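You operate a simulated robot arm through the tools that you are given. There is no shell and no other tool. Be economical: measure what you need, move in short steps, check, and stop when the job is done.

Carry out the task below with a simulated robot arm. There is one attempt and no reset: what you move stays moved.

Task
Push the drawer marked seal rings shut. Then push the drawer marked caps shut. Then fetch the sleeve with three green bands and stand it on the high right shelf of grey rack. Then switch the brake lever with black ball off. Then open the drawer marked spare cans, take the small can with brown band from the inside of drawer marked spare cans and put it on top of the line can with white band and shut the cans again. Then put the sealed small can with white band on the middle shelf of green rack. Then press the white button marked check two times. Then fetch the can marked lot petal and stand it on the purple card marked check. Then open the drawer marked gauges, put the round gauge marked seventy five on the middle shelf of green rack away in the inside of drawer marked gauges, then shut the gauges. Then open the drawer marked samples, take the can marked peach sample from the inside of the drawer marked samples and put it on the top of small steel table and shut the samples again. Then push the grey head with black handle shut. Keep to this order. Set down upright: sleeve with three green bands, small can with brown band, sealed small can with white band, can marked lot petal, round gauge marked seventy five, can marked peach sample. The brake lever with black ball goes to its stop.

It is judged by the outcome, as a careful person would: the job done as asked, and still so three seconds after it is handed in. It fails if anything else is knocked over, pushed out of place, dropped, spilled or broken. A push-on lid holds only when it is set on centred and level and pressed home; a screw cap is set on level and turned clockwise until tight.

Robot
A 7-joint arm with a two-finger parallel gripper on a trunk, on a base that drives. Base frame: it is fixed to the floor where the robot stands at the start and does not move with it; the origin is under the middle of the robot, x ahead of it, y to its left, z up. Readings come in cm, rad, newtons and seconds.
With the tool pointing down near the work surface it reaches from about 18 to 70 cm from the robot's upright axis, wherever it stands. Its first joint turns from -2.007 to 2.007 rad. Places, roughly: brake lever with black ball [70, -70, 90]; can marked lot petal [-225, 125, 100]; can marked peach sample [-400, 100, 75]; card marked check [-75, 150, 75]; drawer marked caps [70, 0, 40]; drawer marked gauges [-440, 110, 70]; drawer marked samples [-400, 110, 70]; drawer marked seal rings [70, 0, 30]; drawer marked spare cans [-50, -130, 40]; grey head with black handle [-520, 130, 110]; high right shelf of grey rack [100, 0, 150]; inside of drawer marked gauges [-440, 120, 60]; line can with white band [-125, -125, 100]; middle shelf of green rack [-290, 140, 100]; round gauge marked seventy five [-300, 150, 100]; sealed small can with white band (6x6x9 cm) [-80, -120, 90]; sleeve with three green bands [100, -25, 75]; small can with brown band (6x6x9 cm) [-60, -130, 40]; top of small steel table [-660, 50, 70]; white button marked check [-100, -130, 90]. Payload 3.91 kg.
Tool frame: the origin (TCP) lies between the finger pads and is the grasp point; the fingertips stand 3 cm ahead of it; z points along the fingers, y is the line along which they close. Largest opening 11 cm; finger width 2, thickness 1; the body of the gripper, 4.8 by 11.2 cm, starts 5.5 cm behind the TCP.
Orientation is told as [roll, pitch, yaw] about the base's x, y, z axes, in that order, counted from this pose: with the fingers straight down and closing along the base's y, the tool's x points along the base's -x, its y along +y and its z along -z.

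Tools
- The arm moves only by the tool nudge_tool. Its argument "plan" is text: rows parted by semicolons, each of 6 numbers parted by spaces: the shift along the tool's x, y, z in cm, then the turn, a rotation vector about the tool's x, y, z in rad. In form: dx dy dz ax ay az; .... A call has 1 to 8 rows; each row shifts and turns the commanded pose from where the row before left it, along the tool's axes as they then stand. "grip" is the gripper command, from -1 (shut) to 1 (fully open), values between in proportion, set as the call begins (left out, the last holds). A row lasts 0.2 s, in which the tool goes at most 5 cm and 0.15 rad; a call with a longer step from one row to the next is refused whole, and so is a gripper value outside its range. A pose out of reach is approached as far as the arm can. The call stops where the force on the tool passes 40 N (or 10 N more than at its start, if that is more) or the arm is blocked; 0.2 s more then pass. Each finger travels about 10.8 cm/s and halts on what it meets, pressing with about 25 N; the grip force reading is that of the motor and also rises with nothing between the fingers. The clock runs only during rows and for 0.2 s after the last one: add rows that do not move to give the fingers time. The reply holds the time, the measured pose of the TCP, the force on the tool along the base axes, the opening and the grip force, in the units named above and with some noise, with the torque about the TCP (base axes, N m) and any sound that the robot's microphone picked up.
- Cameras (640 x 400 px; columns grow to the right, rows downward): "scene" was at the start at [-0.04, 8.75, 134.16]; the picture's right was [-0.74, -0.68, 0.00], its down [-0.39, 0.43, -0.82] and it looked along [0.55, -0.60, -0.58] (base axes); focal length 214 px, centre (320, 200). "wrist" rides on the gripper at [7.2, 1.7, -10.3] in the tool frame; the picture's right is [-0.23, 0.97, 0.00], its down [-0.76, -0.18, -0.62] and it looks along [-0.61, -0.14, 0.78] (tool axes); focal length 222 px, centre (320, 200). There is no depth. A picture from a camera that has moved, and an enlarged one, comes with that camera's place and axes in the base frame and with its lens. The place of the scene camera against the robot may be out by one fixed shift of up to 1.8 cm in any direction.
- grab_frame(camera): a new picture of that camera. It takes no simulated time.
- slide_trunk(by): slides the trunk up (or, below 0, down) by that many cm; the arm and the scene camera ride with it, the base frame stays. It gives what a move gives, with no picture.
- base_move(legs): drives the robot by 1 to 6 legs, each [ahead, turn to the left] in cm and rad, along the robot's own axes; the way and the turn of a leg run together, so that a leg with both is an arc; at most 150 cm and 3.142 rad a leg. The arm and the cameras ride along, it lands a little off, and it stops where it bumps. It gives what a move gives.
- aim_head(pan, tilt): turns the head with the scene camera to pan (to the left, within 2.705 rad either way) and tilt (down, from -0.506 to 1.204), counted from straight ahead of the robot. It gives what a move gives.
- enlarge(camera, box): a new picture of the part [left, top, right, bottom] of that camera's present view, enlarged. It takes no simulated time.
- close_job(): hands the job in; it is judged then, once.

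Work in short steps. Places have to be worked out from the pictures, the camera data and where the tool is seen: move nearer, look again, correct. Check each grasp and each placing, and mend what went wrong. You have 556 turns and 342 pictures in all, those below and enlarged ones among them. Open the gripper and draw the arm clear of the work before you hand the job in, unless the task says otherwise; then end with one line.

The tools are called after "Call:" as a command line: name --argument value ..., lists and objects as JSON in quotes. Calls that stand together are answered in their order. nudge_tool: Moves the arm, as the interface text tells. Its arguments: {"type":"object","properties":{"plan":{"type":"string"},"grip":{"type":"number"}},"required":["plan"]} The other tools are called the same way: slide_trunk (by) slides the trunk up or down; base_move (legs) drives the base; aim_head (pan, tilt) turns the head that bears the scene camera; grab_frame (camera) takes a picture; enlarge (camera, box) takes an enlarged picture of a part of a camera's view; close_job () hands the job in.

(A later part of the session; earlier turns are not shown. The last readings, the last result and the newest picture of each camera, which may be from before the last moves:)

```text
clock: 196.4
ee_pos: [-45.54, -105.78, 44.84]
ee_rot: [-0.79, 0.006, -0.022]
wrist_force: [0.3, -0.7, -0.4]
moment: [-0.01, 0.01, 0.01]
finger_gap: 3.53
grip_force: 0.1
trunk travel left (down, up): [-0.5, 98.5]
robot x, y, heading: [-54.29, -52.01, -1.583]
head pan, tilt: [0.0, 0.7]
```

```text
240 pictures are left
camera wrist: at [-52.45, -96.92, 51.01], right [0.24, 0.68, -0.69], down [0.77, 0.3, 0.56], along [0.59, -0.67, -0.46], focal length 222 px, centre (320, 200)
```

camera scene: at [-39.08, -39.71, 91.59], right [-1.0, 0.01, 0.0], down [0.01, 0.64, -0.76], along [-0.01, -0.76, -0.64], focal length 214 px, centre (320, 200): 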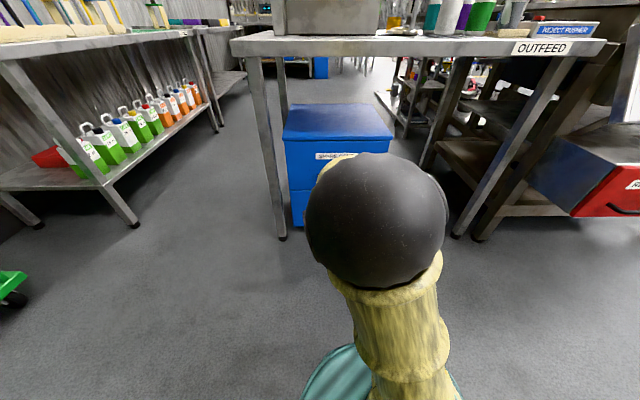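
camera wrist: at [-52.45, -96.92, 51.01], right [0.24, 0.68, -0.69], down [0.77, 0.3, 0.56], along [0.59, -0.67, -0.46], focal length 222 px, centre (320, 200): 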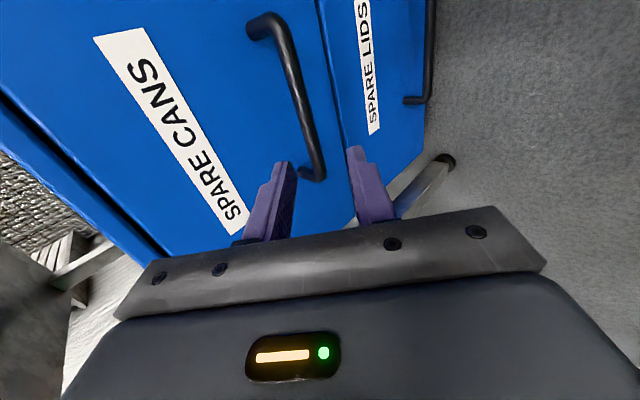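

The view confirms the bar: 1.6 cm off-axis and ~10 cm ahead. I try to move along the tool with the sideways correction.

Call:
nudge_tool --plan "0 -0.8 2 0 0 0; 0 -0.7 2 0 0 0; 0 0 2 0 0 0; 0 0 0 0 0 0"

```text
clock: 197.4
ee_pos: [-45.41, -106.15, 45.45]
ee_rot: [-0.79, 0.007, -0.022]
wrist_force: [-0.7, 0.1, 0.1]
moment: [-0.03, -0.04, -0.03]
finger_gap: 3.54
grip_force: 0.0
out of reach, approached as far as the arm can: row 1, 2, 3
trunk travel left (down, up): [-0.5, 98.5]
robot x, y, heading: [-54.76, -52.03, -1.582]
head pan, tilt: [0.0, 0.7]
```

Stuck in the elbow-up posture. I back off, unroll, get low with the elbow out to the side as before, and then roll.

Call:
base_move --legs '[[-22, 0]]'

Call:
nudge_tool --plan "0 0 0 0 0 0.15; 0 0 0 0 0 0.15; 0 0 0 0 0 0.15; 0 0 0 0 0 0.15; 0 0 0 0 0 0.15; 0 0 0 0 0 0.15; 0 0 0 0 0 0.15; 0 0 0 0 0 0.15"

Call:
nudge_tool --plan "0 0 0 0 0 0.15; 0 0 0 0 0 0.15; 0 0 0 0 0 0.07; 2 0 2.1 0 0 0; 2 0 2.1 0 0 0; 2 0 2.1 0 0 0; 2 0 2.1 0 0 0; 0 0 0 0 0 0"

Call:
grab_frame --camera "scene"

```text
clock: 199.2
ee_pos: [-45.01, -84.14, 45.41]
ee_rot: [-0.789, 0.008, -0.023]
wrist_force: [0.6, -0.3, 0.2]
moment: [-0.01, 0.0, -0.02]
finger_gap: 3.51
grip_force: 0.0
trunk travel left (down, up): [-0.5, 98.5]
robot x, y, heading: [-54.39, -29.87, -1.588]
head pan, tilt: [0.0, 0.7]
```

```text
clock: 201.0
ee_pos: [-45.01, -84.16, 45.46]
ee_rot: [-0.358, -0.718, -1.084]
wrist_force: [0.1, 0.2, -0.4]
moment: [-0.02, 0.01, -0.01]
finger_gap: 3.52
grip_force: 0.1
trunk travel left (down, up): [-0.5, 98.5]
robot x, y, heading: [-54.58, -29.81, -1.582]
head pan, tilt: [0.0, 0.7]
```

```text
clock: 202.8
ee_pos: [-44.85, -79.0, 39.94]
ee_rot: [-0.01, -0.789, -1.583]
wrist_force: [-0.1, -0.6, 0.0]
moment: [0.0, 0.0, -0.04]
finger_gap: 3.54
grip_force: 0.0
out of reach, approached as far as the arm can: row 4, 5, 6, 7
trunk travel left (down, up): [-0.5, 98.5]
robot x, y, heading: [-54.22, -30.09, -1.586]
head pan, tilt: [0.0, 0.7]
```

```text
239 pictures are left
camera scene: at [-39.0, -32.78, 91.59], right [-1.0, 0.01, 0.0], down [0.01, 0.64, -0.76], along [-0.01, -0.76, -0.64], focal length 214 px, centre (320, 200)
```

scene: 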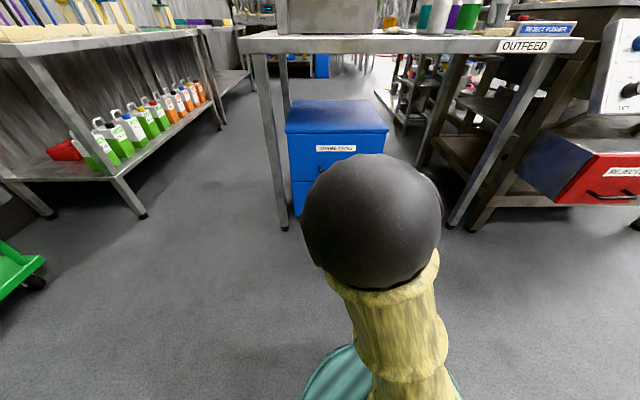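

Still elbow-up. I repeat the earlier successful recipe: tilt to level, extend forward so the elbow swings out, then tilt back down.

Call:
nudge_tool --plan "0 0 0 0 -0.15 0; 0 0 0 0 -0.15 0; 0 0 0 0 -0.15 0; 0 0 0 0 -0.15 0; 0 0 4 0 0 0; 0 0 4 0 0 0; 0 0 4 0 0 0; 0 0 3 0 0 0"

Call:
nudge_tool --plan "0 0 4 0 0 0; 0 0 4 0 0 0; 3 0 0 0 0 0; 3 0 0 0 0 0; 3 0 0 0 0 0; 0 0 0 0 0 0"

Call:
grab_frame --camera "scene"

```text
clock: 204.6
ee_pos: [-42.83, -87.26, 53.02]
ee_rot: [-0.047, -1.388, -1.542]
wrist_force: [-0.3, -0.1, 0.5]
moment: [0.01, -0.02, 0.01]
finger_gap: 3.5
grip_force: 0.1
out of reach, approached as far as the arm can: row 1, 2, 3, 4, 5, 6, 7, 8
trunk travel left (down, up): [-0.5, 98.5]
robot x, y, heading: [-54.32, -30.0, -1.581]
head pan, tilt: [0.0, 0.7]
```

```text
clock: 206.0
ee_pos: [-42.98, -84.36, 50.44]
ee_rot: [-0.044, -1.386, -1.549]
wrist_force: [0.0, 0.2, 0.5]
moment: [0.04, -0.02, 0.01]
finger_gap: 3.52
grip_force: 0.0
out of reach, approached as far as the arm can: row 1, 2, 3, 4, 5
trunk travel left (down, up): [-0.5, 98.5]
robot x, y, heading: [-54.56, -30.04, -1.581]
head pan, tilt: [0.0, 0.7]
```

```text
238 pictures are left
camera scene: at [-39.0, -32.78, 91.59], right [-1.0, 0.01, 0.0], down [0.01, 0.64, -0.76], along [-0.01, -0.76, -0.64], focal length 214 px, centre (320, 200)
```

scene: 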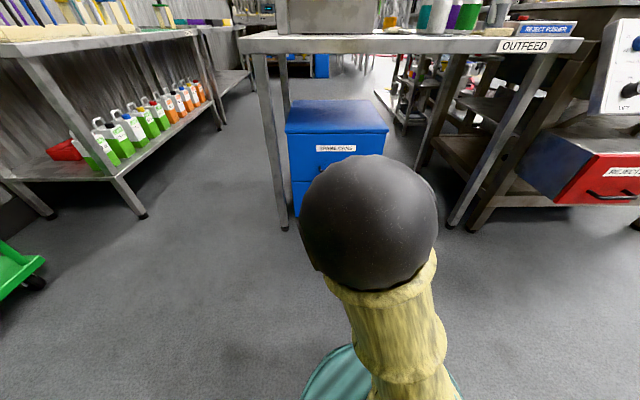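

Call:
nudge_tool --plan "0 0 0 0 -0.12 0; 0 -2 3 0 0 0; 0 -2 3 0 0 0; 0 -2 3 0 0 0; 0 -2 3 0 0 0; 1 0 3 0 0 0; 2 0 2 0 0 0; 2 0 2 0 0 0"

Call:
grab_frame --camera "scene"

```text
clock: 207.8
ee_pos: [-49.22, -88.66, 57.6]
ee_rot: [-0.125, -1.51, -1.464]
wrist_force: [0.3, 0.6, 0.2]
moment: [-0.03, -0.02, 0.01]
finger_gap: 3.53
grip_force: 0.2
out of reach, approached as far as the arm can: row 1, 2, 3, 4, 5, 6, 7, 8
trunk travel left (down, up): [-0.5, 98.5]
robot x, y, heading: [-54.19, -30.26, -1.579]
head pan, tilt: [0.0, 0.7]
```

```text
237 pictures are left
camera scene: at [-39.0, -32.78, 91.59], right [-1.0, 0.01, 0.0], down [0.01, 0.64, -0.76], along [-0.01, -0.76, -0.64], focal length 214 px, centre (320, 200)
```

scene: 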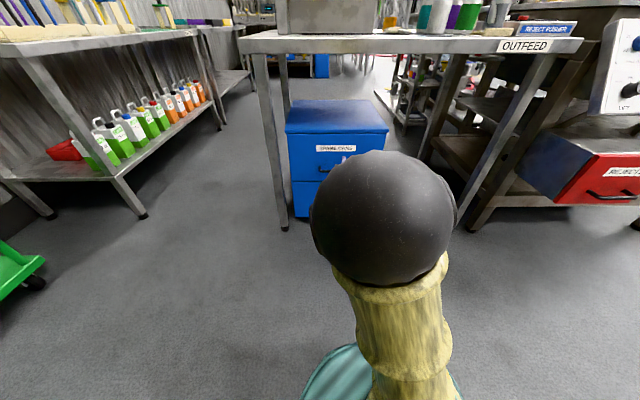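

The elbow sits almost over the shoulder: this is the flipped branch from the high-shelf move. I reverse that move in free space by raising and extending as on the shelf, then lowering while yawing right.

Call:
base_move --legs '[[-12, 0]]'

Call:
nudge_tool --plan "-2.5 -1 2 0 0 0; -2.5 -1 2 0 0 0; -2.5 -1 2 0 0 0; -2.5 -1 2 0 0 0; -2.5 -1 2 0 0 0; -1.5 -1 2 0 0 0; 0 -1 2 0 0 0; 0 0 0 0 0 0"

Call:
grab_frame --camera "scene"

```text
clock: 209.2
ee_pos: [-49.17, -76.65, 57.67]
ee_rot: [-0.129, -1.507, -1.462]
wrist_force: [-0.3, -0.1, 0.0]
moment: [0.02, 0.03, -0.03]
finger_gap: 3.51
grip_force: 0.1
trunk travel left (down, up): [-0.5, 98.5]
robot x, y, heading: [-53.93, -18.09, -1.581]
head pan, tilt: [0.0, 0.7]
```

```text
clock: 211.0
ee_pos: [-53.61, -82.41, 73.16]
ee_rot: [-0.127, -1.508, -1.462]
wrist_force: [0.0, 0.7, 0.2]
moment: [0.01, -0.02, -0.02]
finger_gap: 3.54
grip_force: 0.1
out of reach, approached as far as the arm can: row 1, 2, 3, 4, 5, 6, 7
trunk travel left (down, up): [-0.5, 98.5]
robot x, y, heading: [-54.17, -18.21, -1.58]
head pan, tilt: [0.0, 0.7]
```

```text
236 pictures are left
camera scene: at [-38.87, -20.75, 91.59], right [-1.0, 0.01, 0.0], down [0.01, 0.64, -0.76], along [-0.01, -0.76, -0.64], focal length 214 px, centre (320, 200)
```

scene: 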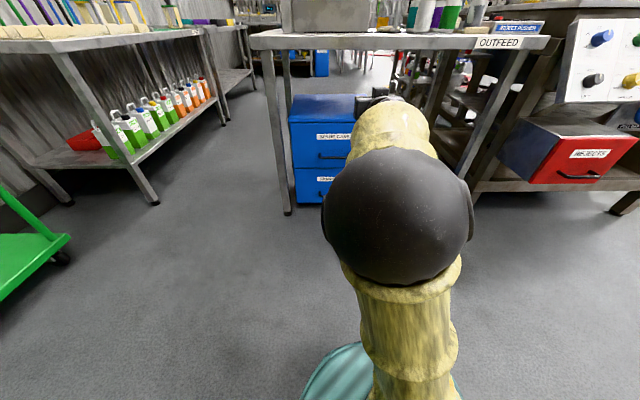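

Now I lower while yawing right (the reverse path).

Call:
nudge_tool --plan "1 0 0 0.14 0 0; 1 0 0 0.14 0 0; 2 0 0 0.14 0 0; 3 0 0 0.14 0 0; 3 0 0 0.14 0 0; 3 0 0 0.14 0 0; 3 0 0 0.14 0 0; 3 0 0 0.14 0 0"

Call:
nudge_tool --plan "3 0 0 0.14 0 0; 3 0 0 0.1 0 0; 3 0 0 0 0 0; 3 0 0 0 0 0; 3 0 0 0 0 0; 3 0 0 0 0 0; 3 0 0 0 0 0; 0 0 0 0 0 0"

Call:
grab_frame --camera "scene"

```text
clock: 212.8
ee_pos: [-54.95, -68.18, 61.45]
ee_rot: [-1.271, -1.521, -1.371]
wrist_force: [-0.9, -0.1, -0.3]
moment: [0.01, 0.01, 0.04]
finger_gap: 3.53
grip_force: 0.1
out of reach, approached as far as the arm can: row 2, 3, 4, 5, 6, 7, 8
trunk travel left (down, up): [-0.5, 98.5]
robot x, y, heading: [-54.55, -18.05, -1.581]
head pan, tilt: [0.0, 0.7]
```

```text
clock: 214.6
ee_pos: [-57.9, -54.65, 52.36]
ee_rot: [-1.492, -1.524, -1.391]
wrist_force: [0.2, 0.1, 0.6]
moment: [0.0, -0.02, 0.02]
finger_gap: 3.51
grip_force: 0.2
out of reach, approached as far as the arm can: row 1, 2, 3, 4, 5, 6, 7
trunk travel left (down, up): [-0.5, 98.5]
robot x, y, heading: [-53.9, -17.93, -1.587]
head pan, tilt: [0.0, 0.7]
```

```text
235 pictures are left
camera scene: at [-38.86, -20.75, 91.59], right [-1.0, 0.01, 0.0], down [0.01, 0.64, -0.76], along [-0.01, -0.76, -0.64], focal length 214 px, centre (320, 200)
```

scene: 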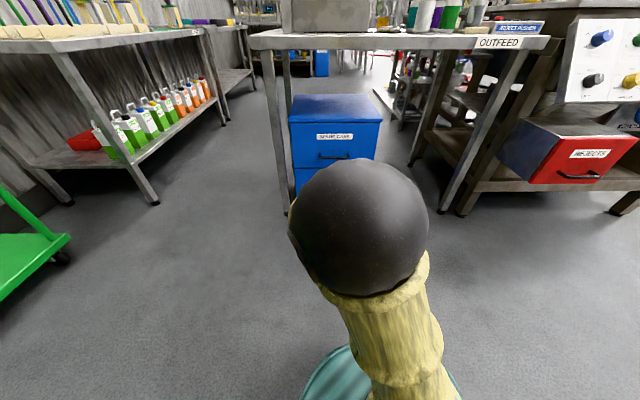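

Not flipped yet. I raise the trunk and return the arm to its original start-like pose (tool down), from which the good branch was reached.

Call:
slide_trunk --by 35

Call:
nudge_tool --plan "-2 0 0 0 0.15 0; -2 0 0 0 0.15 0; -2 0 0 0 0.15 0; -2 0 0 0 0.15 0; 0 0 0 0 0.15 0; 0 0 0 0 0.15 0; 0 0 0 0 0.15 0; 0 0 0 0 0.15 0"

Call:
nudge_tool --plan "0 0 0 0 0.15 0; 0 0 0 0 0.15 0; 0 0 0 0 0 -0.15; 0 0 0 0 0 -0.15; 0 0 0 0 0 -0.15; 0 0 0 0 0 -0.15; 0 0 0 0 0 -0.15; 0 0 0 0 0 -0.15"

Call:
grab_frame --camera "scene"

```text
clock: 218.0
ee_pos: [-58.02, -54.79, 87.22]
ee_rot: [-1.495, -1.525, -1.387]
wrist_force: [0.2, 0.5, -0.4]
moment: [-0.02, 0.04, 0.02]
finger_gap: 3.53
grip_force: 0.0
trunk travel left (down, up): [-35.5, 63.5]
robot x, y, heading: [-53.96, -18.43, -1.586]
head pan, tilt: [0.0, 0.7]
```

```text
clock: 219.8
ee_pos: [-59.45, -55.55, 94.99]
ee_rot: [-0.05, -0.367, -2.864]
wrist_force: [0.3, -0.5, -1.0]
moment: [0.01, 0.01, 0.03]
finger_gap: 3.51
grip_force: 0.0
trunk travel left (down, up): [-35.5, 63.5]
robot x, y, heading: [-54.11, -18.31, -1.584]
head pan, tilt: [0.0, 0.7]
```

```text
clock: 221.6
ee_pos: [-59.47, -55.55, 94.95]
ee_rot: [-0.083, -0.006, -1.976]
wrist_force: [0.2, -0.1, -0.1]
moment: [0.0, 0.01, 0.01]
finger_gap: 3.52
grip_force: 0.1
trunk travel left (down, up): [-35.5, 63.5]
robot x, y, heading: [-54.27, -17.83, -1.584]
head pan, tilt: [0.0, 0.7]
```

```text
234 pictures are left
camera scene: at [-38.87, -20.75, 126.59], right [-1.0, 0.01, 0.0], down [0.01, 0.64, -0.76], along [-0.01, -0.76, -0.64], focal length 214 px, centre (320, 200)
```

scene: 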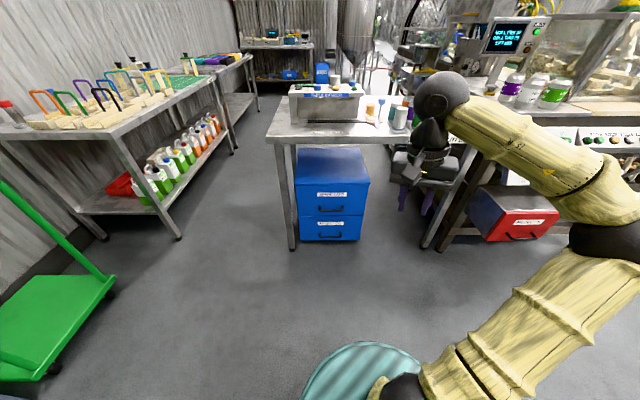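

Now the arm is in the normal posture (elbow right, tool down). I lower the trunk, roll so the fingers close along y, and extend forward.

Call:
slide_trunk --by -35

Call:
nudge_tool --plan "0 0 0 0 0 0.15; 0 0 0 0 0 0.15; 0 0 0 0 0 0.15; 0 0 0 0 0 0.15; 0 0 0 0 0 0.15; 0 0 0 0 0 0.15; 0 0 0 0 0 0.15; 0 0 0 0 0 0.12"

Call:
grab_frame --camera "scene"

```text
clock: 225.0
ee_pos: [-59.57, -55.57, 60.04]
ee_rot: [-0.081, -0.004, -1.981]
wrist_force: [-0.5, 0.7, -0.8]
moment: [-0.02, 0.0, -0.01]
finger_gap: 3.55
grip_force: 0.0
trunk travel left (down, up): [-0.5, 98.5]
robot x, y, heading: [-54.16, -17.88, -1.581]
head pan, tilt: [0.0, 0.7]
```

```text
clock: 226.8
ee_pos: [-59.53, -55.69, 60.07]
ee_rot: [-0.026, -0.079, 3.131]
wrist_force: [0.8, -0.2, 0.3]
moment: [-0.02, -0.05, 0.01]
finger_gap: 3.49
grip_force: 0.1
trunk travel left (down, up): [-0.5, 98.5]
robot x, y, heading: [-54.03, -18.25, -1.584]
head pan, tilt: [0.0, 0.7]
```

```text
233 pictures are left
camera scene: at [-38.87, -20.75, 91.59], right [-1.0, 0.01, 0.0], down [0.01, 0.64, -0.76], along [-0.01, -0.76, -0.64], focal length 214 px, centre (320, 200)
```

scene: 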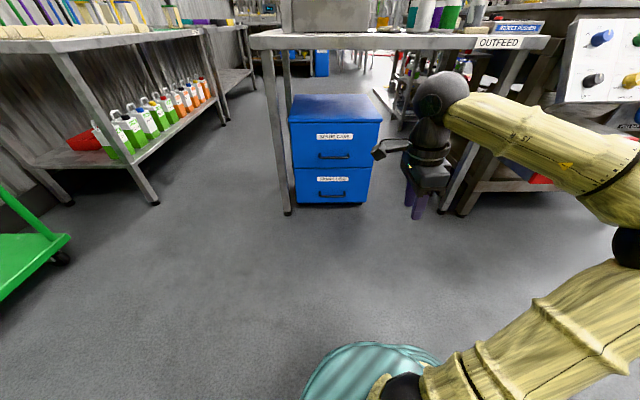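

Good. I extend forward, align x with the handle, and lower.

Call:
nudge_tool --plan "2.5 4 1 0 0.03 0; 2.5 4 1 0 0.03 0; 2.5 4 1 0 0.02 0; 2.5 4 1 0 0 0; 2.5 3 1 0 0 0; 0 0 4 0 0 0; 0 0 4 0 0 0; 0 0 0 0 0 0"

Call:
grab_frame --camera "scene"

```text
clock: 228.6
ee_pos: [-47.34, -74.5, 46.33]
ee_rot: [-0.026, 0.003, 3.131]
wrist_force: [-0.2, 0.5, -0.3]
moment: [0.0, -0.02, 0.03]
finger_gap: 3.52
grip_force: 0.0
trunk travel left (down, up): [-0.5, 98.5]
robot x, y, heading: [-53.82, -18.22, -1.588]
head pan, tilt: [0.0, 0.7]
```

```text
232 pictures are left
camera scene: at [-38.87, -20.75, 91.59], right [-1.0, 0.01, 0.0], down [0.01, 0.64, -0.76], along [-0.01, -0.76, -0.64], focal length 214 px, centre (320, 200)
```

scene: 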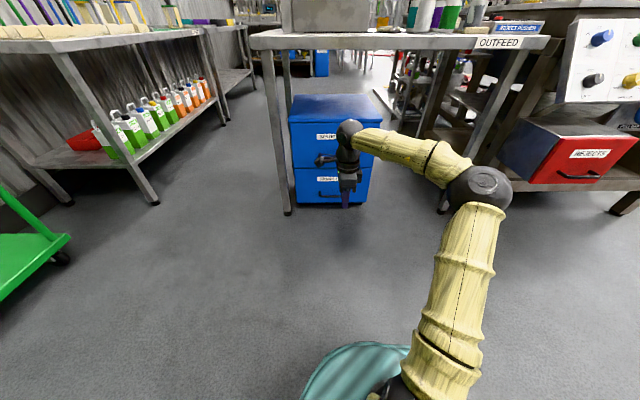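

Full reach here. I drive forward 34 cm, then look with the wrist camera.

Call:
base_move --legs '[[35, 0]]'

Call:
grab_frame --camera "wrist"

Call:
grab_frame --camera "scene"

```text
clock: 231.2
ee_pos: [-47.95, -109.67, 46.32]
ee_rot: [-0.027, 0.001, 3.131]
wrist_force: [0.7, -0.1, 0.1]
moment: [0.04, -0.02, -0.02]
finger_gap: 3.55
grip_force: 0.1
trunk travel left (down, up): [-0.5, 98.5]
robot x, y, heading: [-54.65, -53.49, -1.581]
head pan, tilt: [0.0, 0.7]
```

```text
231 pictures are left
camera wrist: at [-40.72, -111.67, 56.62], right [-0.24, -0.97, -0.03], down [-0.76, 0.17, 0.63], along [-0.6, 0.17, -0.78], focal length 222 px, centre (320, 200)
```

wrist: 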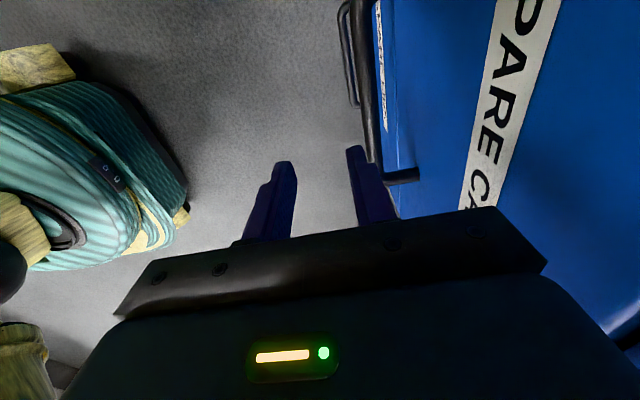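

```text
230 pictures are left
camera scene: at [-39.32, -55.97, 91.58], right [-1.0, 0.01, 0.0], down [0.01, 0.64, -0.76], along [-0.01, -0.76, -0.64], focal length 214 px, centre (320, 200)
```

scene: 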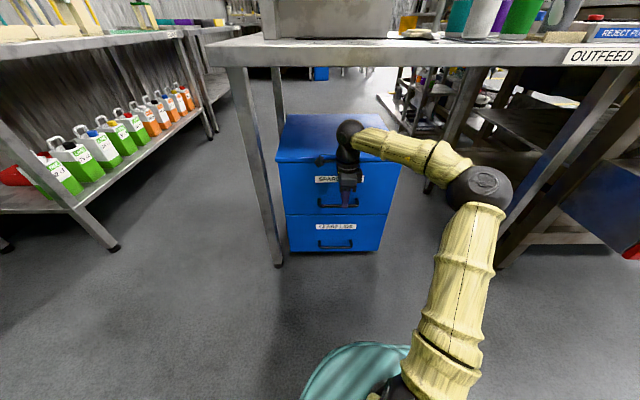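

Bar confirmed at y≈-113.7. I move 4 cm forward, then lower 7 cm and close.

Call:
nudge_tool --plan "0 2 0 0 0 0; 0 2 0 0 0 0; 0 0 2 0 0 0; 0 0 2 0 0 0; 0 0 2 0 0 0; 0 0 1 0 0 0; 0 0 0 0 0 0"

Call:
grab_frame --camera "wrist"

```text
clock: 231.7
ee_pos: [-48.14, -111.25, 46.41]
ee_rot: [-0.037, -0.002, 3.134]
wrist_force: [-4.0, 12.1, 4.6]
moment: [-1.33, -0.46, 0.03]
finger_gap: 3.52
grip_force: 0.1
trunk travel left (down, up): [-0.5, 98.5]
robot x, y, heading: [-54.62, -52.97, -1.588]
head pan, tilt: [0.0, 0.7]
stopped in row 2: the force on the tool passed its limit at 70 N (the readings are from after the stop); the commanded pose is now the measured one
```

```text
229 pictures are left
camera wrist: at [-40.68, -113.46, 56.62], right [-0.24, -0.97, -0.04], down [-0.76, 0.16, 0.63], along [-0.61, 0.18, -0.78], focal length 222 px, centre (320, 200)
```

wrist: 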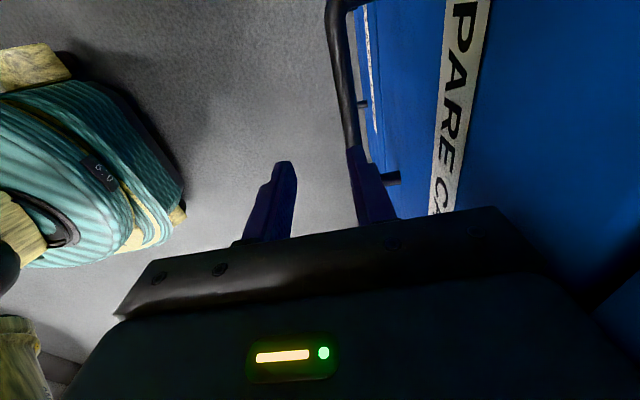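

The gripper's body (±5.6 cm) touched the cabinet front before the bar. I back off and tilt the tool ~0.5 rad forward, so the body leans away.

Call:
nudge_tool --plan "0 -3 0 0 0 0; 0 -3 0 0 0 0; 0 0 0 -0.13 0 0; 0 0 0 -0.13 0 0; 0 0 0 -0.13 0 0; 0 0 0 -0.13 0 0; 0 0 0 0 0 0"

Call:
grab_frame --camera "wrist"

```text
clock: 233.3
ee_pos: [-47.98, -105.44, 46.47]
ee_rot: [0.482, -0.003, 3.134]
wrist_force: [0.5, -0.1, 0.4]
moment: [-0.02, -0.02, 0.0]
finger_gap: 3.54
grip_force: 0.0
trunk travel left (down, up): [-0.5, 98.5]
robot x, y, heading: [-54.71, -53.5, -1.583]
head pan, tilt: [0.0, 0.7]
```

```text
228 pictures are left
camera wrist: at [-40.57, -102.11, 56.42], right [-0.23, -0.86, 0.45], down [-0.76, 0.45, 0.47], along [-0.61, -0.23, -0.76], focal length 222 px, centre (320, 200)
```

wrist: 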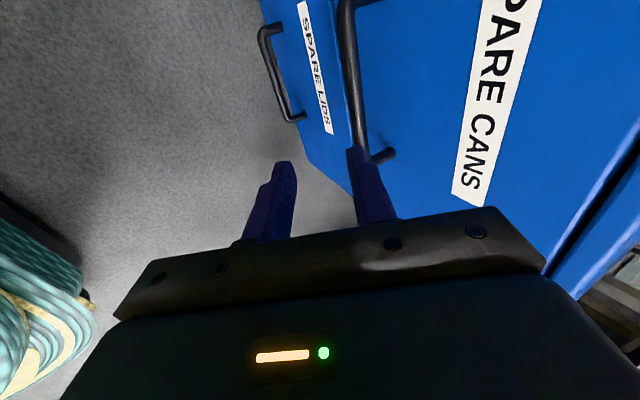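

Bar estimated at (y -113.3, z 38.7): 3.4 cm along tool y and 10.6 cm ahead. I shift, then go in.

Call:
nudge_tool --plan "0 1.7 1 0 0 0; 0 1.7 1.5 0 0 0; 0 0 2 0 0 0; 0 0 2 0 0 0; 0 0 0 0 0 0"

Call:
grab_frame --camera "wrist"

```text
clock: 234.5
ee_pos: [-48.09, -111.42, 42.2]
ee_rot: [0.486, -0.001, 3.133]
wrist_force: [0.3, 0.5, 0.6]
moment: [0.01, 0.01, 0.0]
finger_gap: 3.53
grip_force: 0.1
trunk travel left (down, up): [-0.5, 98.5]
robot x, y, heading: [-54.1, -53.41, -1.587]
head pan, tilt: [0.0, 0.7]
```

```text
227 pictures are left
camera wrist: at [-40.68, -108.08, 52.19], right [-0.23, -0.86, 0.45], down [-0.76, 0.45, 0.47], along [-0.61, -0.23, -0.76], focal length 222 px, centre (320, 200)
```

wrist: 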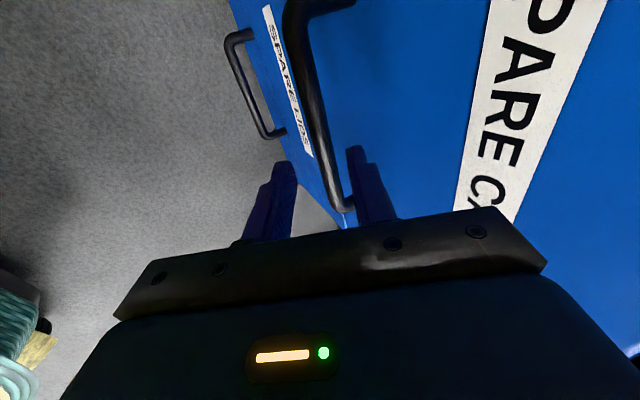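

The bar lies between the fingertips. I advance 2.5 cm and close.

Call:
nudge_tool --plan "0 0 1.3 0 0 0; 0 0 1.2 0 0 0; 0 0 0 0 0 0"

Call:
nudge_tool --plan "0 0 0 0 0 0; 0 0 0 0 0 0; 0 0 0 0 0 0" --grip -1

Call:
grab_frame --camera "wrist"

```text
clock: 235.3
ee_pos: [-48.07, -112.58, 40.14]
ee_rot: [0.482, -0.001, 3.133]
wrist_force: [1.3, 1.3, -0.3]
moment: [0.0, 0.01, 0.02]
finger_gap: 3.5
grip_force: 0.0
trunk travel left (down, up): [-0.5, 98.5]
robot x, y, heading: [-54.75, -53.15, -1.585]
head pan, tilt: [0.0, 0.7]
```

```text
clock: 236.1
ee_pos: [-48.1, -112.69, 40.34]
ee_rot: [0.486, -0.001, 3.134]
wrist_force: [-1.0, -3.2, 9.1]
moment: [-0.13, 0.36, 0.76]
finger_gap: 1.37
grip_force: 45.4
trunk travel left (down, up): [-0.5, 98.5]
robot x, y, heading: [-54.34, -52.98, -1.581]
head pan, tilt: [0.0, 0.7]
```

```text
226 pictures are left
camera wrist: at [-40.69, -109.29, 50.16], right [-0.23, -0.86, 0.45], down [-0.76, 0.45, 0.47], along [-0.61, -0.23, -0.76], focal length 222 px, centre (320, 200)
```

wrist: 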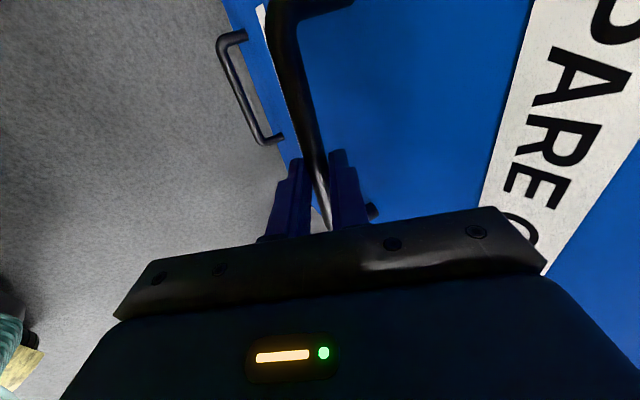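

The handle is gripped (gap 1.37). I pull by reversing the base.

Call:
base_move --legs '[[-12, 0]]'

Call:
base_move --legs '[[-14, 0]]'

Call:
grab_frame --camera "scene"

```text
clock: 237.4
ee_pos: [-48.13, -100.63, 40.28]
ee_rot: [0.485, -0.002, 3.131]
wrist_force: [-9.7, -1.4, 15.4]
moment: [-0.19, 0.28, 0.8]
finger_gap: 1.38
grip_force: 45.3
trunk travel left (down, up): [-0.5, 98.5]
robot x, y, heading: [-54.3, -41.09, -1.582]
head pan, tilt: [0.0, 0.7]
```

```text
clock: 238.9
ee_pos: [-48.07, -86.56, 40.28]
ee_rot: [0.483, -0.007, 3.129]
wrist_force: [-31.7, -1.2, 12.4]
moment: [-0.17, 1.13, 0.44]
finger_gap: 1.38
grip_force: 45.1
trunk travel left (down, up): [-0.5, 98.5]
robot x, y, heading: [-54.36, -27.24, -1.583]
head pan, tilt: [0.0, 0.7]
```

```text
225 pictures are left
camera scene: at [-39.04, -29.83, 91.61], right [-1.0, 0.01, 0.0], down [0.01, 0.64, -0.77], along [-0.01, -0.77, -0.64], focal length 214 px, centre (320, 200)
```

scene: 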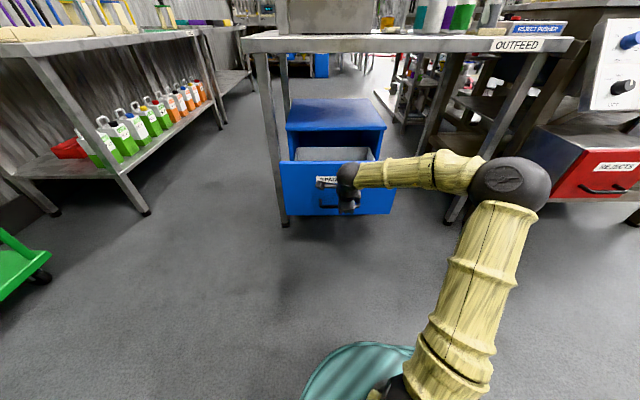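

The drawer is open ~26 cm. I release and withdraw upward.

Call:
nudge_tool --plan "0 0 0 0 0 0; 0 0 0 0 0 0; 0 0 -3 0 0 0; 0 0 -4 0 0 0; 0 0 -4 0 0 0; 0 0 -4 0 0 0; 0 0 -4 0 0 0" --grip -0.36

Call:
grab_frame --camera "wrist"

Call:
slide_trunk --by 20

Call:
grab_frame --camera "scene"

```text
clock: 240.5
ee_pos: [-47.51, -77.89, 56.92]
ee_rot: [0.482, -0.008, 3.129]
wrist_force: [-0.7, 0.5, -0.5]
moment: [0.02, 0.0, -0.01]
finger_gap: 3.53
grip_force: 0.1
trunk travel left (down, up): [-0.5, 98.5]
robot x, y, heading: [-54.31, -27.13, -1.582]
head pan, tilt: [0.0, 0.7]
```

```text
224 pictures are left
camera wrist: at [-40.11, -74.65, 66.8], right [-0.23, -0.86, 0.45], down [-0.75, 0.46, 0.48], along [-0.62, -0.23, -0.75], focal length 222 px, centre (320, 200)
```

wrist: 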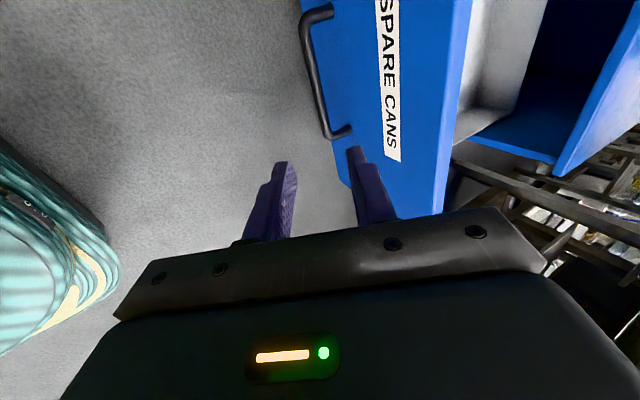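

```text
clock: 242.6
ee_pos: [-47.62, -77.91, 76.94]
ee_rot: [0.482, -0.007, 3.131]
wrist_force: [1.0, -0.3, -0.4]
moment: [-0.02, 0.0, 0.0]
finger_gap: 3.52
grip_force: 0.1
trunk travel left (down, up): [-20.5, 78.5]
robot x, y, heading: [-54.53, -26.82, -1.585]
head pan, tilt: [0.0, 0.7]
```

```text
223 pictures are left
camera scene: at [-38.95, -29.91, 111.58], right [-1.0, 0.01, 0.0], down [0.01, 0.64, -0.76], along [-0.01, -0.76, -0.64], focal length 214 px, centre (320, 200)
```

scene: 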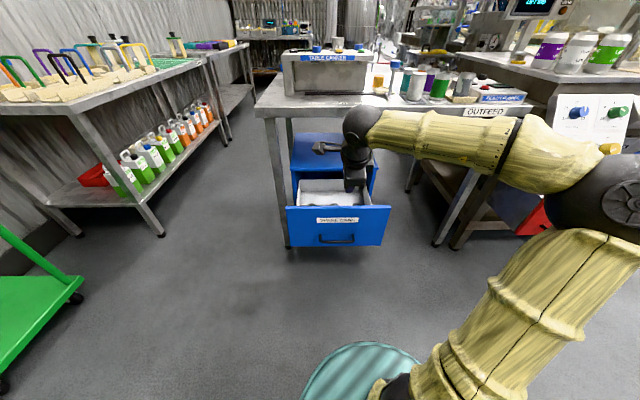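

I raise further to look down into the drawer.

Call:
slide_trunk --by 35

Call:
aim_head --pan 0.0 --tilt 0.9

Call:
grab_frame --camera "scene"

Call:
enlarge --camera "scene" --box '[280, 130, 400, 230]'

```text
clock: 246.1
ee_pos: [-47.63, -78.02, 111.94]
ee_rot: [0.482, -0.007, 3.13]
wrist_force: [0.4, -1.1, -0.9]
moment: [-0.02, 0.03, -0.03]
finger_gap: 3.51
grip_force: 0.1
trunk travel left (down, up): [-55.5, 43.5]
robot x, y, heading: [-54.13, -27.11, -1.579]
head pan, tilt: [0.0, 0.7]
```

```text
clock: 246.8
ee_pos: [-47.58, -78.03, 111.9]
ee_rot: [0.48, -0.008, 3.129]
wrist_force: [-0.3, 0.3, -0.9]
moment: [0.01, 0.02, -0.02]
finger_gap: 3.52
grip_force: 0.1
trunk travel left (down, up): [-55.5, 43.5]
robot x, y, heading: [-53.87, -27.27, -1.586]
head pan, tilt: [0.0, 0.901]
```

```text
222 pictures are left
camera scene: at [-38.94, -28.97, 144.97], right [-1.0, 0.01, 0.0], down [0.01, 0.78, -0.62], along [-0.01, -0.62, -0.78], focal length 214 px, centre (320, 200)
```

scene: 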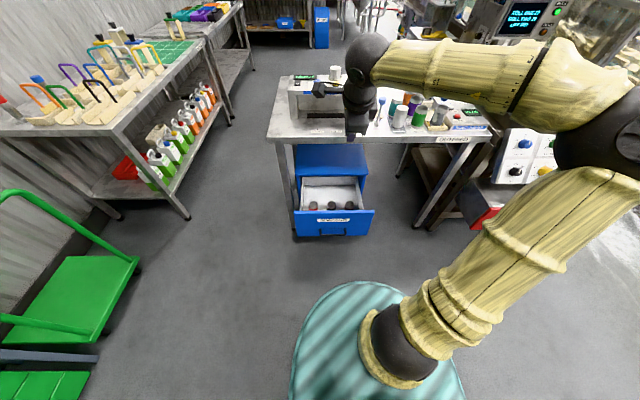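

```text
4.00 times, centred on (340, 180) of scene
camera zoom: at [-38.94, -28.97, 144.97], right [-1.0, 0.01, 0.0], down [0.01, 0.78, -0.62], along [-0.01, -0.62, -0.78], focal length 858 px, centre (240, 280)
```

zoom: 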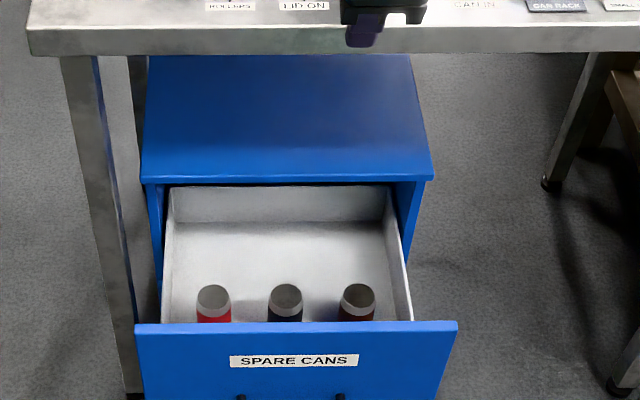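

Three cans: red, dark, and reddish-brown at the right, about (-58,-107). I straighten the tool to vertical, shift over, lower, and look with the wrist camera.

Call:
nudge_tool --plan "-3.5 0 0 0.12 0 0; -3.5 0 0 0.12 0 0; -3.5 0 0 0.12 0 0; 0 0 0 0.12 0 0; 0 0 0 0 0 0" --grip 0.7

Call:
slide_trunk --by -38

Call:
base_move --legs '[[24, 0]]'

Call:
grab_frame --camera "wrist"

Call:
grab_frame --camera "scene"

```text
clock: 248.0
ee_pos: [-57.97, -77.82, 112.07]
ee_rot: [0.0, -0.007, 3.13]
wrist_force: [0.3, 0.4, -0.6]
moment: [-0.03, 0.01, -0.07]
finger_gap: 9.35
grip_force: 0.0
trunk travel left (down, up): [-55.5, 43.5]
robot x, y, heading: [-54.32, -27.19, -1.582]
head pan, tilt: [0.0, 0.901]
```

```text
clock: 251.7
ee_pos: [-58.0, -77.92, 74.01]
ee_rot: [0.001, -0.006, 3.129]
wrist_force: [1.4, -0.4, -0.4]
moment: [-0.01, 0.0, 0.02]
finger_gap: 9.33
grip_force: 0.1
trunk travel left (down, up): [-17.5, 81.5]
robot x, y, heading: [-54.55, -27.07, -1.582]
head pan, tilt: [0.0, 0.901]
```

```text
clock: 253.6
ee_pos: [-58.1, -102.12, 73.93]
ee_rot: [0.002, -0.008, 3.133]
wrist_force: [0.1, 0.0, -0.1]
moment: [0.03, -0.01, 0.01]
finger_gap: 9.36
grip_force: 0.1
trunk travel left (down, up): [-17.5, 81.5]
robot x, y, heading: [-54.92, -51.27, -1.577]
head pan, tilt: [0.0, 0.901]
```

```text
220 pictures are left
camera wrist: at [-50.64, -103.73, 84.3], right [-0.24, -0.97, 0.0], down [-0.76, 0.19, 0.63], along [-0.61, 0.14, -0.78], focal length 222 px, centre (320, 200)
```

wrist: 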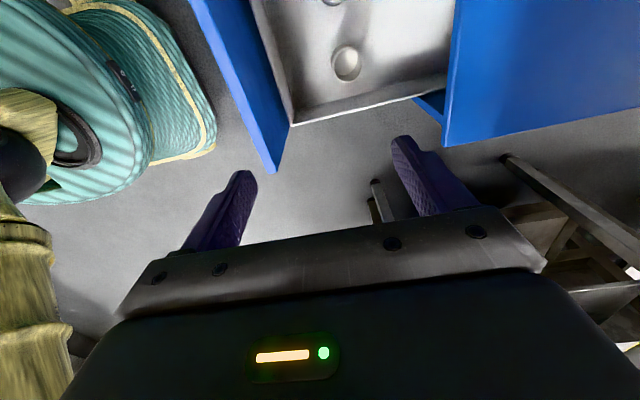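

```text
219 pictures are left
camera scene: at [-39.19, -53.06, 106.97], right [-1.0, 0.01, 0.0], down [0.01, 0.78, -0.62], along [-0.01, -0.62, -0.78], focal length 214 px, centre (320, 200)
```

scene: 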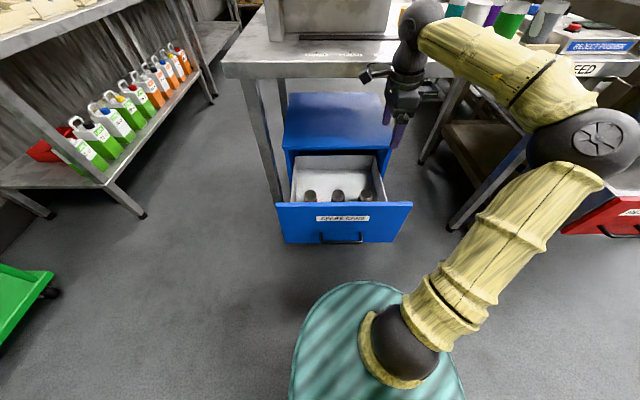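

Call:
enlarge --camera "scene" --box '[280, 140, 420, 250]'

```text
3.64 times, centred on (350, 195) of scene
camera zoom: at [-39.19, -53.06, 106.97], right [-1.0, 0.01, 0.0], down [0.01, 0.78, -0.62], along [-0.01, -0.62, -0.78], focal length 780 px, centre (211, 218)
```

zoom: 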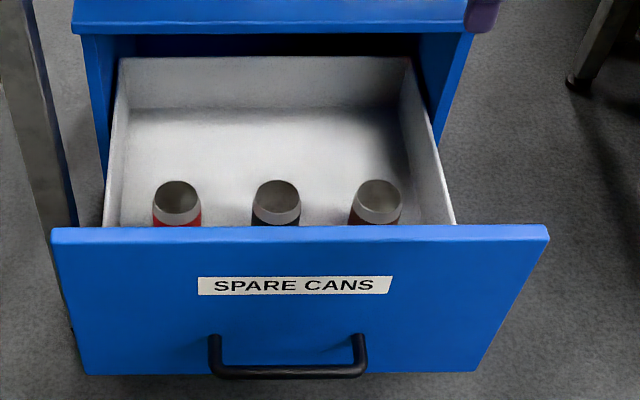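

The right can is brown-banded, at about (-57.3,-107), top z≈43. I lower below table-edge height first, then shift over it.

Call:
slide_trunk --by -14

Call:
nudge_tool --plan "0.4 2.5 0 0 0 0; 0.3 2.4 0 0 0 0; 0 0 3 0 0 0; 0 0 3 0 0 0; 0 0 3 0 0 0; 0 0 0 0 0 0"

Call:
grab_frame --camera "wrist"

Call:
grab_frame --camera "scene"

```text
clock: 255.3
ee_pos: [-57.94, -101.99, 59.96]
ee_rot: [0.001, -0.006, 3.135]
wrist_force: [0.7, -0.2, -0.7]
moment: [-0.01, -0.02, -0.03]
finger_gap: 9.36
grip_force: 0.1
trunk travel left (down, up): [-3.5, 95.5]
robot x, y, heading: [-53.9, -51.08, -1.578]
head pan, tilt: [0.0, 0.901]
```

```text
clock: 256.7
ee_pos: [-57.31, -107.09, 51.04]
ee_rot: [0.004, -0.006, 3.131]
wrist_force: [-0.6, 0.1, -0.1]
moment: [-0.02, 0.0, -0.02]
finger_gap: 9.33
grip_force: 0.1
trunk travel left (down, up): [-3.5, 95.5]
robot x, y, heading: [-54.52, -51.18, -1.578]
head pan, tilt: [0.0, 0.901]
```

```text
217 pictures are left
camera wrist: at [-50.01, -108.62, 61.44], right [-0.24, -0.97, 0.0], down [-0.76, 0.19, 0.63], along [-0.61, 0.14, -0.78], focal length 222 px, centre (320, 200)
```

wrist: 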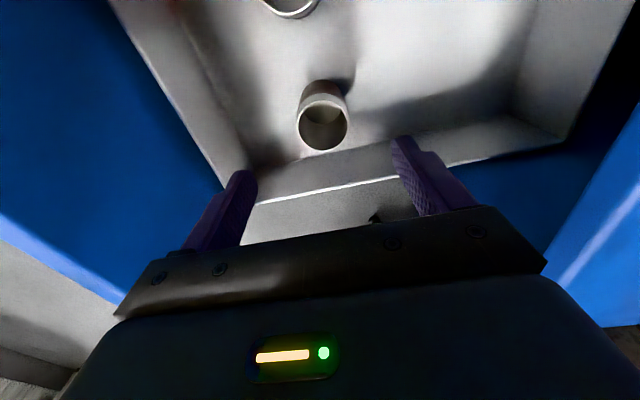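

```text
216 pictures are left
camera scene: at [-39.2, -53.06, 92.97], right [-1.0, 0.01, 0.0], down [0.01, 0.78, -0.62], along [-0.01, -0.62, -0.78], focal length 214 px, centre (320, 200)
```

scene: 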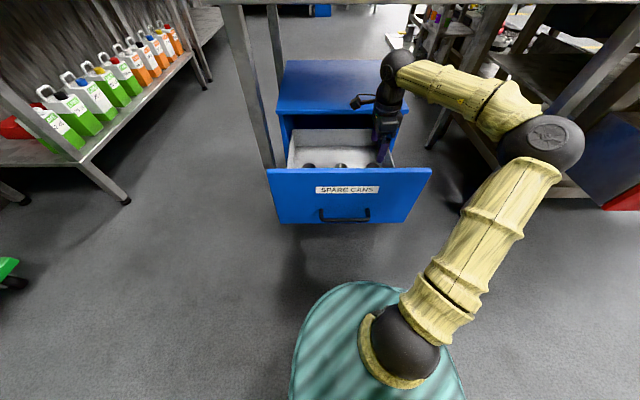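

Can rim at (-57.3,-107.3,40.3), aligned. I lower 13.5 cm and grip gently around the can.

Call:
nudge_tool --plan "0 0 3 0 0 0; 0 0 3 0 0 0; 0 0 3 0 0 0; 0 0 2.5 0 0 0; 0 0 2 0 0 0; 0 0 0 0 0 0"

Call:
grab_frame --camera "wrist"

```text
clock: 258.1
ee_pos: [-57.39, -107.25, 37.53]
ee_rot: [0.004, -0.011, 3.134]
wrist_force: [0.5, 0.0, -0.3]
moment: [0.02, 0.01, 0.02]
finger_gap: 9.36
grip_force: 0.1
trunk travel left (down, up): [-3.5, 95.5]
robot x, y, heading: [-54.89, -51.36, -1.581]
head pan, tilt: [0.0, 0.901]
```

```text
215 pictures are left
camera wrist: at [-50.02, -108.87, 47.81], right [-0.24, -0.97, 0.0], down [-0.76, 0.19, 0.63], along [-0.61, 0.14, -0.78], focal length 222 px, centre (320, 200)
```

wrist: 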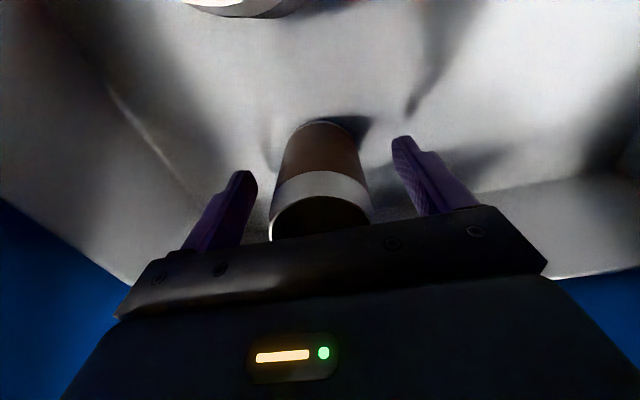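

The brown band is visible and centred. I close on it, then lift.

Call:
nudge_tool --plan "0 0 0 0 0 0; 0 0 0 0 0 0; 0 0 0 0 0 0; 0 0 0 0 0 0" --grip -1

Call:
nudge_tool --plan "0 0 -3 0 0 0; 0 0 -4 0 0 0; 0 0 -4 0 0 0; 0 0 -4 0 0 0; 0 0 -4 0 0 0; 0 0 -3 0 0 0; 0 0 0 0 0 0"

Call:
grab_frame --camera "wrist"

```text
clock: 259.1
ee_pos: [-57.55, -107.12, 37.52]
ee_rot: [0.003, -0.007, 3.132]
wrist_force: [-0.7, 0.6, -0.8]
moment: [0.03, 0.01, -0.02]
finger_gap: 5.11
grip_force: 25.1
trunk travel left (down, up): [-3.5, 95.5]
robot x, y, heading: [-54.49, -51.38, -1.584]
head pan, tilt: [0.0, 0.901]
```

```text
clock: 260.7
ee_pos: [-57.45, -107.07, 59.6]
ee_rot: [0.001, -0.008, 3.135]
wrist_force: [-0.4, -0.5, 0.1]
moment: [0.05, 0.01, 0.0]
finger_gap: 5.14
grip_force: 25.4
trunk travel left (down, up): [-3.5, 95.5]
robot x, y, heading: [-53.98, -51.27, -1.582]
head pan, tilt: [0.0, 0.901]
```

```text
214 pictures are left
camera wrist: at [-50.03, -108.7, 69.81], right [-0.23, -0.97, 0.0], down [-0.76, 0.18, 0.63], along [-0.61, 0.14, -0.78], focal length 222 px, centre (320, 200)
```

wrist: 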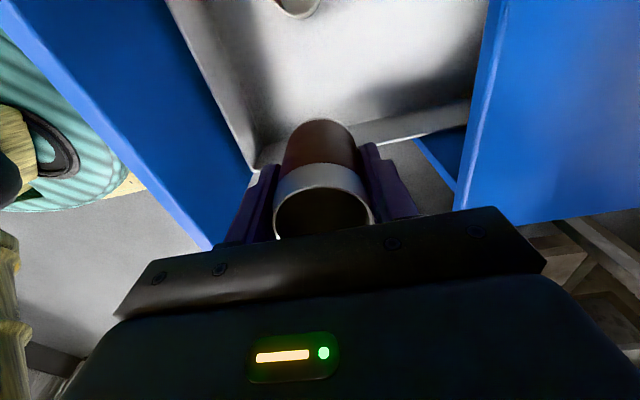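

Held (gap 5.1). I raise a bit more to clear the drawer front, then back off and raise the trunk to look for the line can.

Call:
nudge_tool --plan "0 0 -3 0 0 0; 0 0 -3 0 0 0; 0 0 0 0 0 0"

Call:
base_move --legs '[[-30, 0]]'

Call:
slide_trunk --by 40

Call:
slide_trunk --by 18

Call:
aim_head --pan -0.3 --tilt 0.4

Call:
grab_frame --camera "scene"

```text
clock: 261.5
ee_pos: [-56.77, -107.04, 66.61]
ee_rot: [0.016, -0.008, 3.139]
wrist_force: [-0.5, -0.5, 0.4]
moment: [-0.02, -0.02, 0.02]
finger_gap: 5.16
grip_force: 25.3
trunk travel left (down, up): [-3.5, 95.5]
robot x, y, heading: [-54.38, -51.78, -1.577]
head pan, tilt: [0.0, 0.901]
```

```text
clock: 263.8
ee_pos: [-57.26, -77.22, 65.56]
ee_rot: [0.003, -0.007, 3.128]
wrist_force: [-0.1, -0.1, -1.2]
moment: [0.0, 0.01, 0.04]
finger_gap: 5.14
grip_force: 24.7
trunk travel left (down, up): [-3.5, 95.5]
robot x, y, heading: [-53.8, -21.63, -1.586]
head pan, tilt: [0.0, 0.901]
```

```text
clock: 267.6
ee_pos: [-57.23, -77.08, 105.66]
ee_rot: [0.001, -0.008, 3.128]
wrist_force: [0.6, 0.7, 0.1]
moment: [0.04, 0.02, 0.02]
finger_gap: 5.14
grip_force: 24.8
trunk travel left (down, up): [-43.5, 55.5]
robot x, y, heading: [-54.08, -21.43, -1.585]
head pan, tilt: [0.0, 0.901]
```

```text
clock: 269.6
ee_pos: [-57.34, -77.16, 123.5]
ee_rot: [0.001, -0.007, 3.128]
wrist_force: [0.4, 0.0, 0.0]
moment: [0.03, 0.01, -0.03]
finger_gap: 5.13
grip_force: 24.7
trunk travel left (down, up): [-61.5, 37.5]
robot x, y, heading: [-54.05, -22.05, -1.583]
head pan, tilt: [0.0, 0.901]
```

```text
clock: 270.6
ee_pos: [-57.39, -77.26, 123.58]
ee_rot: [0.0, -0.007, 3.127]
wrist_force: [0.5, 0.2, 0.2]
moment: [0.04, -0.05, -0.02]
finger_gap: 5.12
grip_force: 25.1
trunk travel left (down, up): [-61.5, 37.5]
robot x, y, heading: [-54.27, -21.53, -1.584]
head pan, tilt: [-0.3, 0.4]
```

```text
213 pictures are left
camera scene: at [-41.61, -24.59, 155.26], right [-0.95, 0.31, 0.0], down [0.12, 0.37, -0.92], along [-0.28, -0.88, -0.39], focal length 214 px, centre (320, 200)
```

scene: 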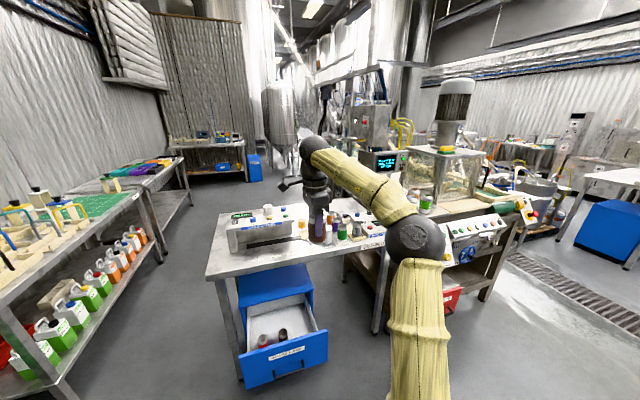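

The arm hides the line. I move along the bench to stand around x≈-105 facing it again.

Call:
base_move --legs '[[0, -1.57], [52, 0], [0, 1.2]]'

Call:
aim_head --pan 0.45 --tilt 0.5

Call:
grab_frame --camera "scene"

```text
clock: 283.9
ee_pos: [-128.45, -71.45, 123.59]
ee_rot: [0.001, -0.006, 2.765]
wrist_force: [0.5, 0.4, -0.1]
moment: [0.02, 0.0, 0.03]
finger_gap: 5.1
grip_force: 25.2
trunk travel left (down, up): [-61.5, 37.5]
robot x, y, heading: [-105.51, -20.66, -1.943]
head pan, tilt: [-0.3, 0.4]
```

```text
clock: 285.0
ee_pos: [-128.43, -71.61, 123.66]
ee_rot: [0.004, -0.006, 2.766]
wrist_force: [0.1, -1.2, -0.3]
moment: [0.01, -0.01, -0.02]
finger_gap: 5.1
grip_force: 25.0
trunk travel left (down, up): [-61.5, 37.5]
robot x, y, heading: [-105.87, -20.58, -1.946]
head pan, tilt: [0.45, 0.499]
```

```text
212 pictures are left
camera scene: at [-88.61, -29.82, 154.36], right [-1.0, -0.07, 0.0], down [-0.03, 0.48, -0.88], along [0.06, -0.88, -0.48], focal length 214 px, centre (320, 200)
```

scene: 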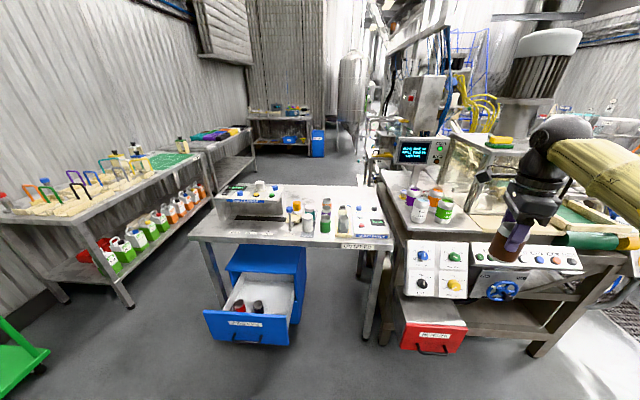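

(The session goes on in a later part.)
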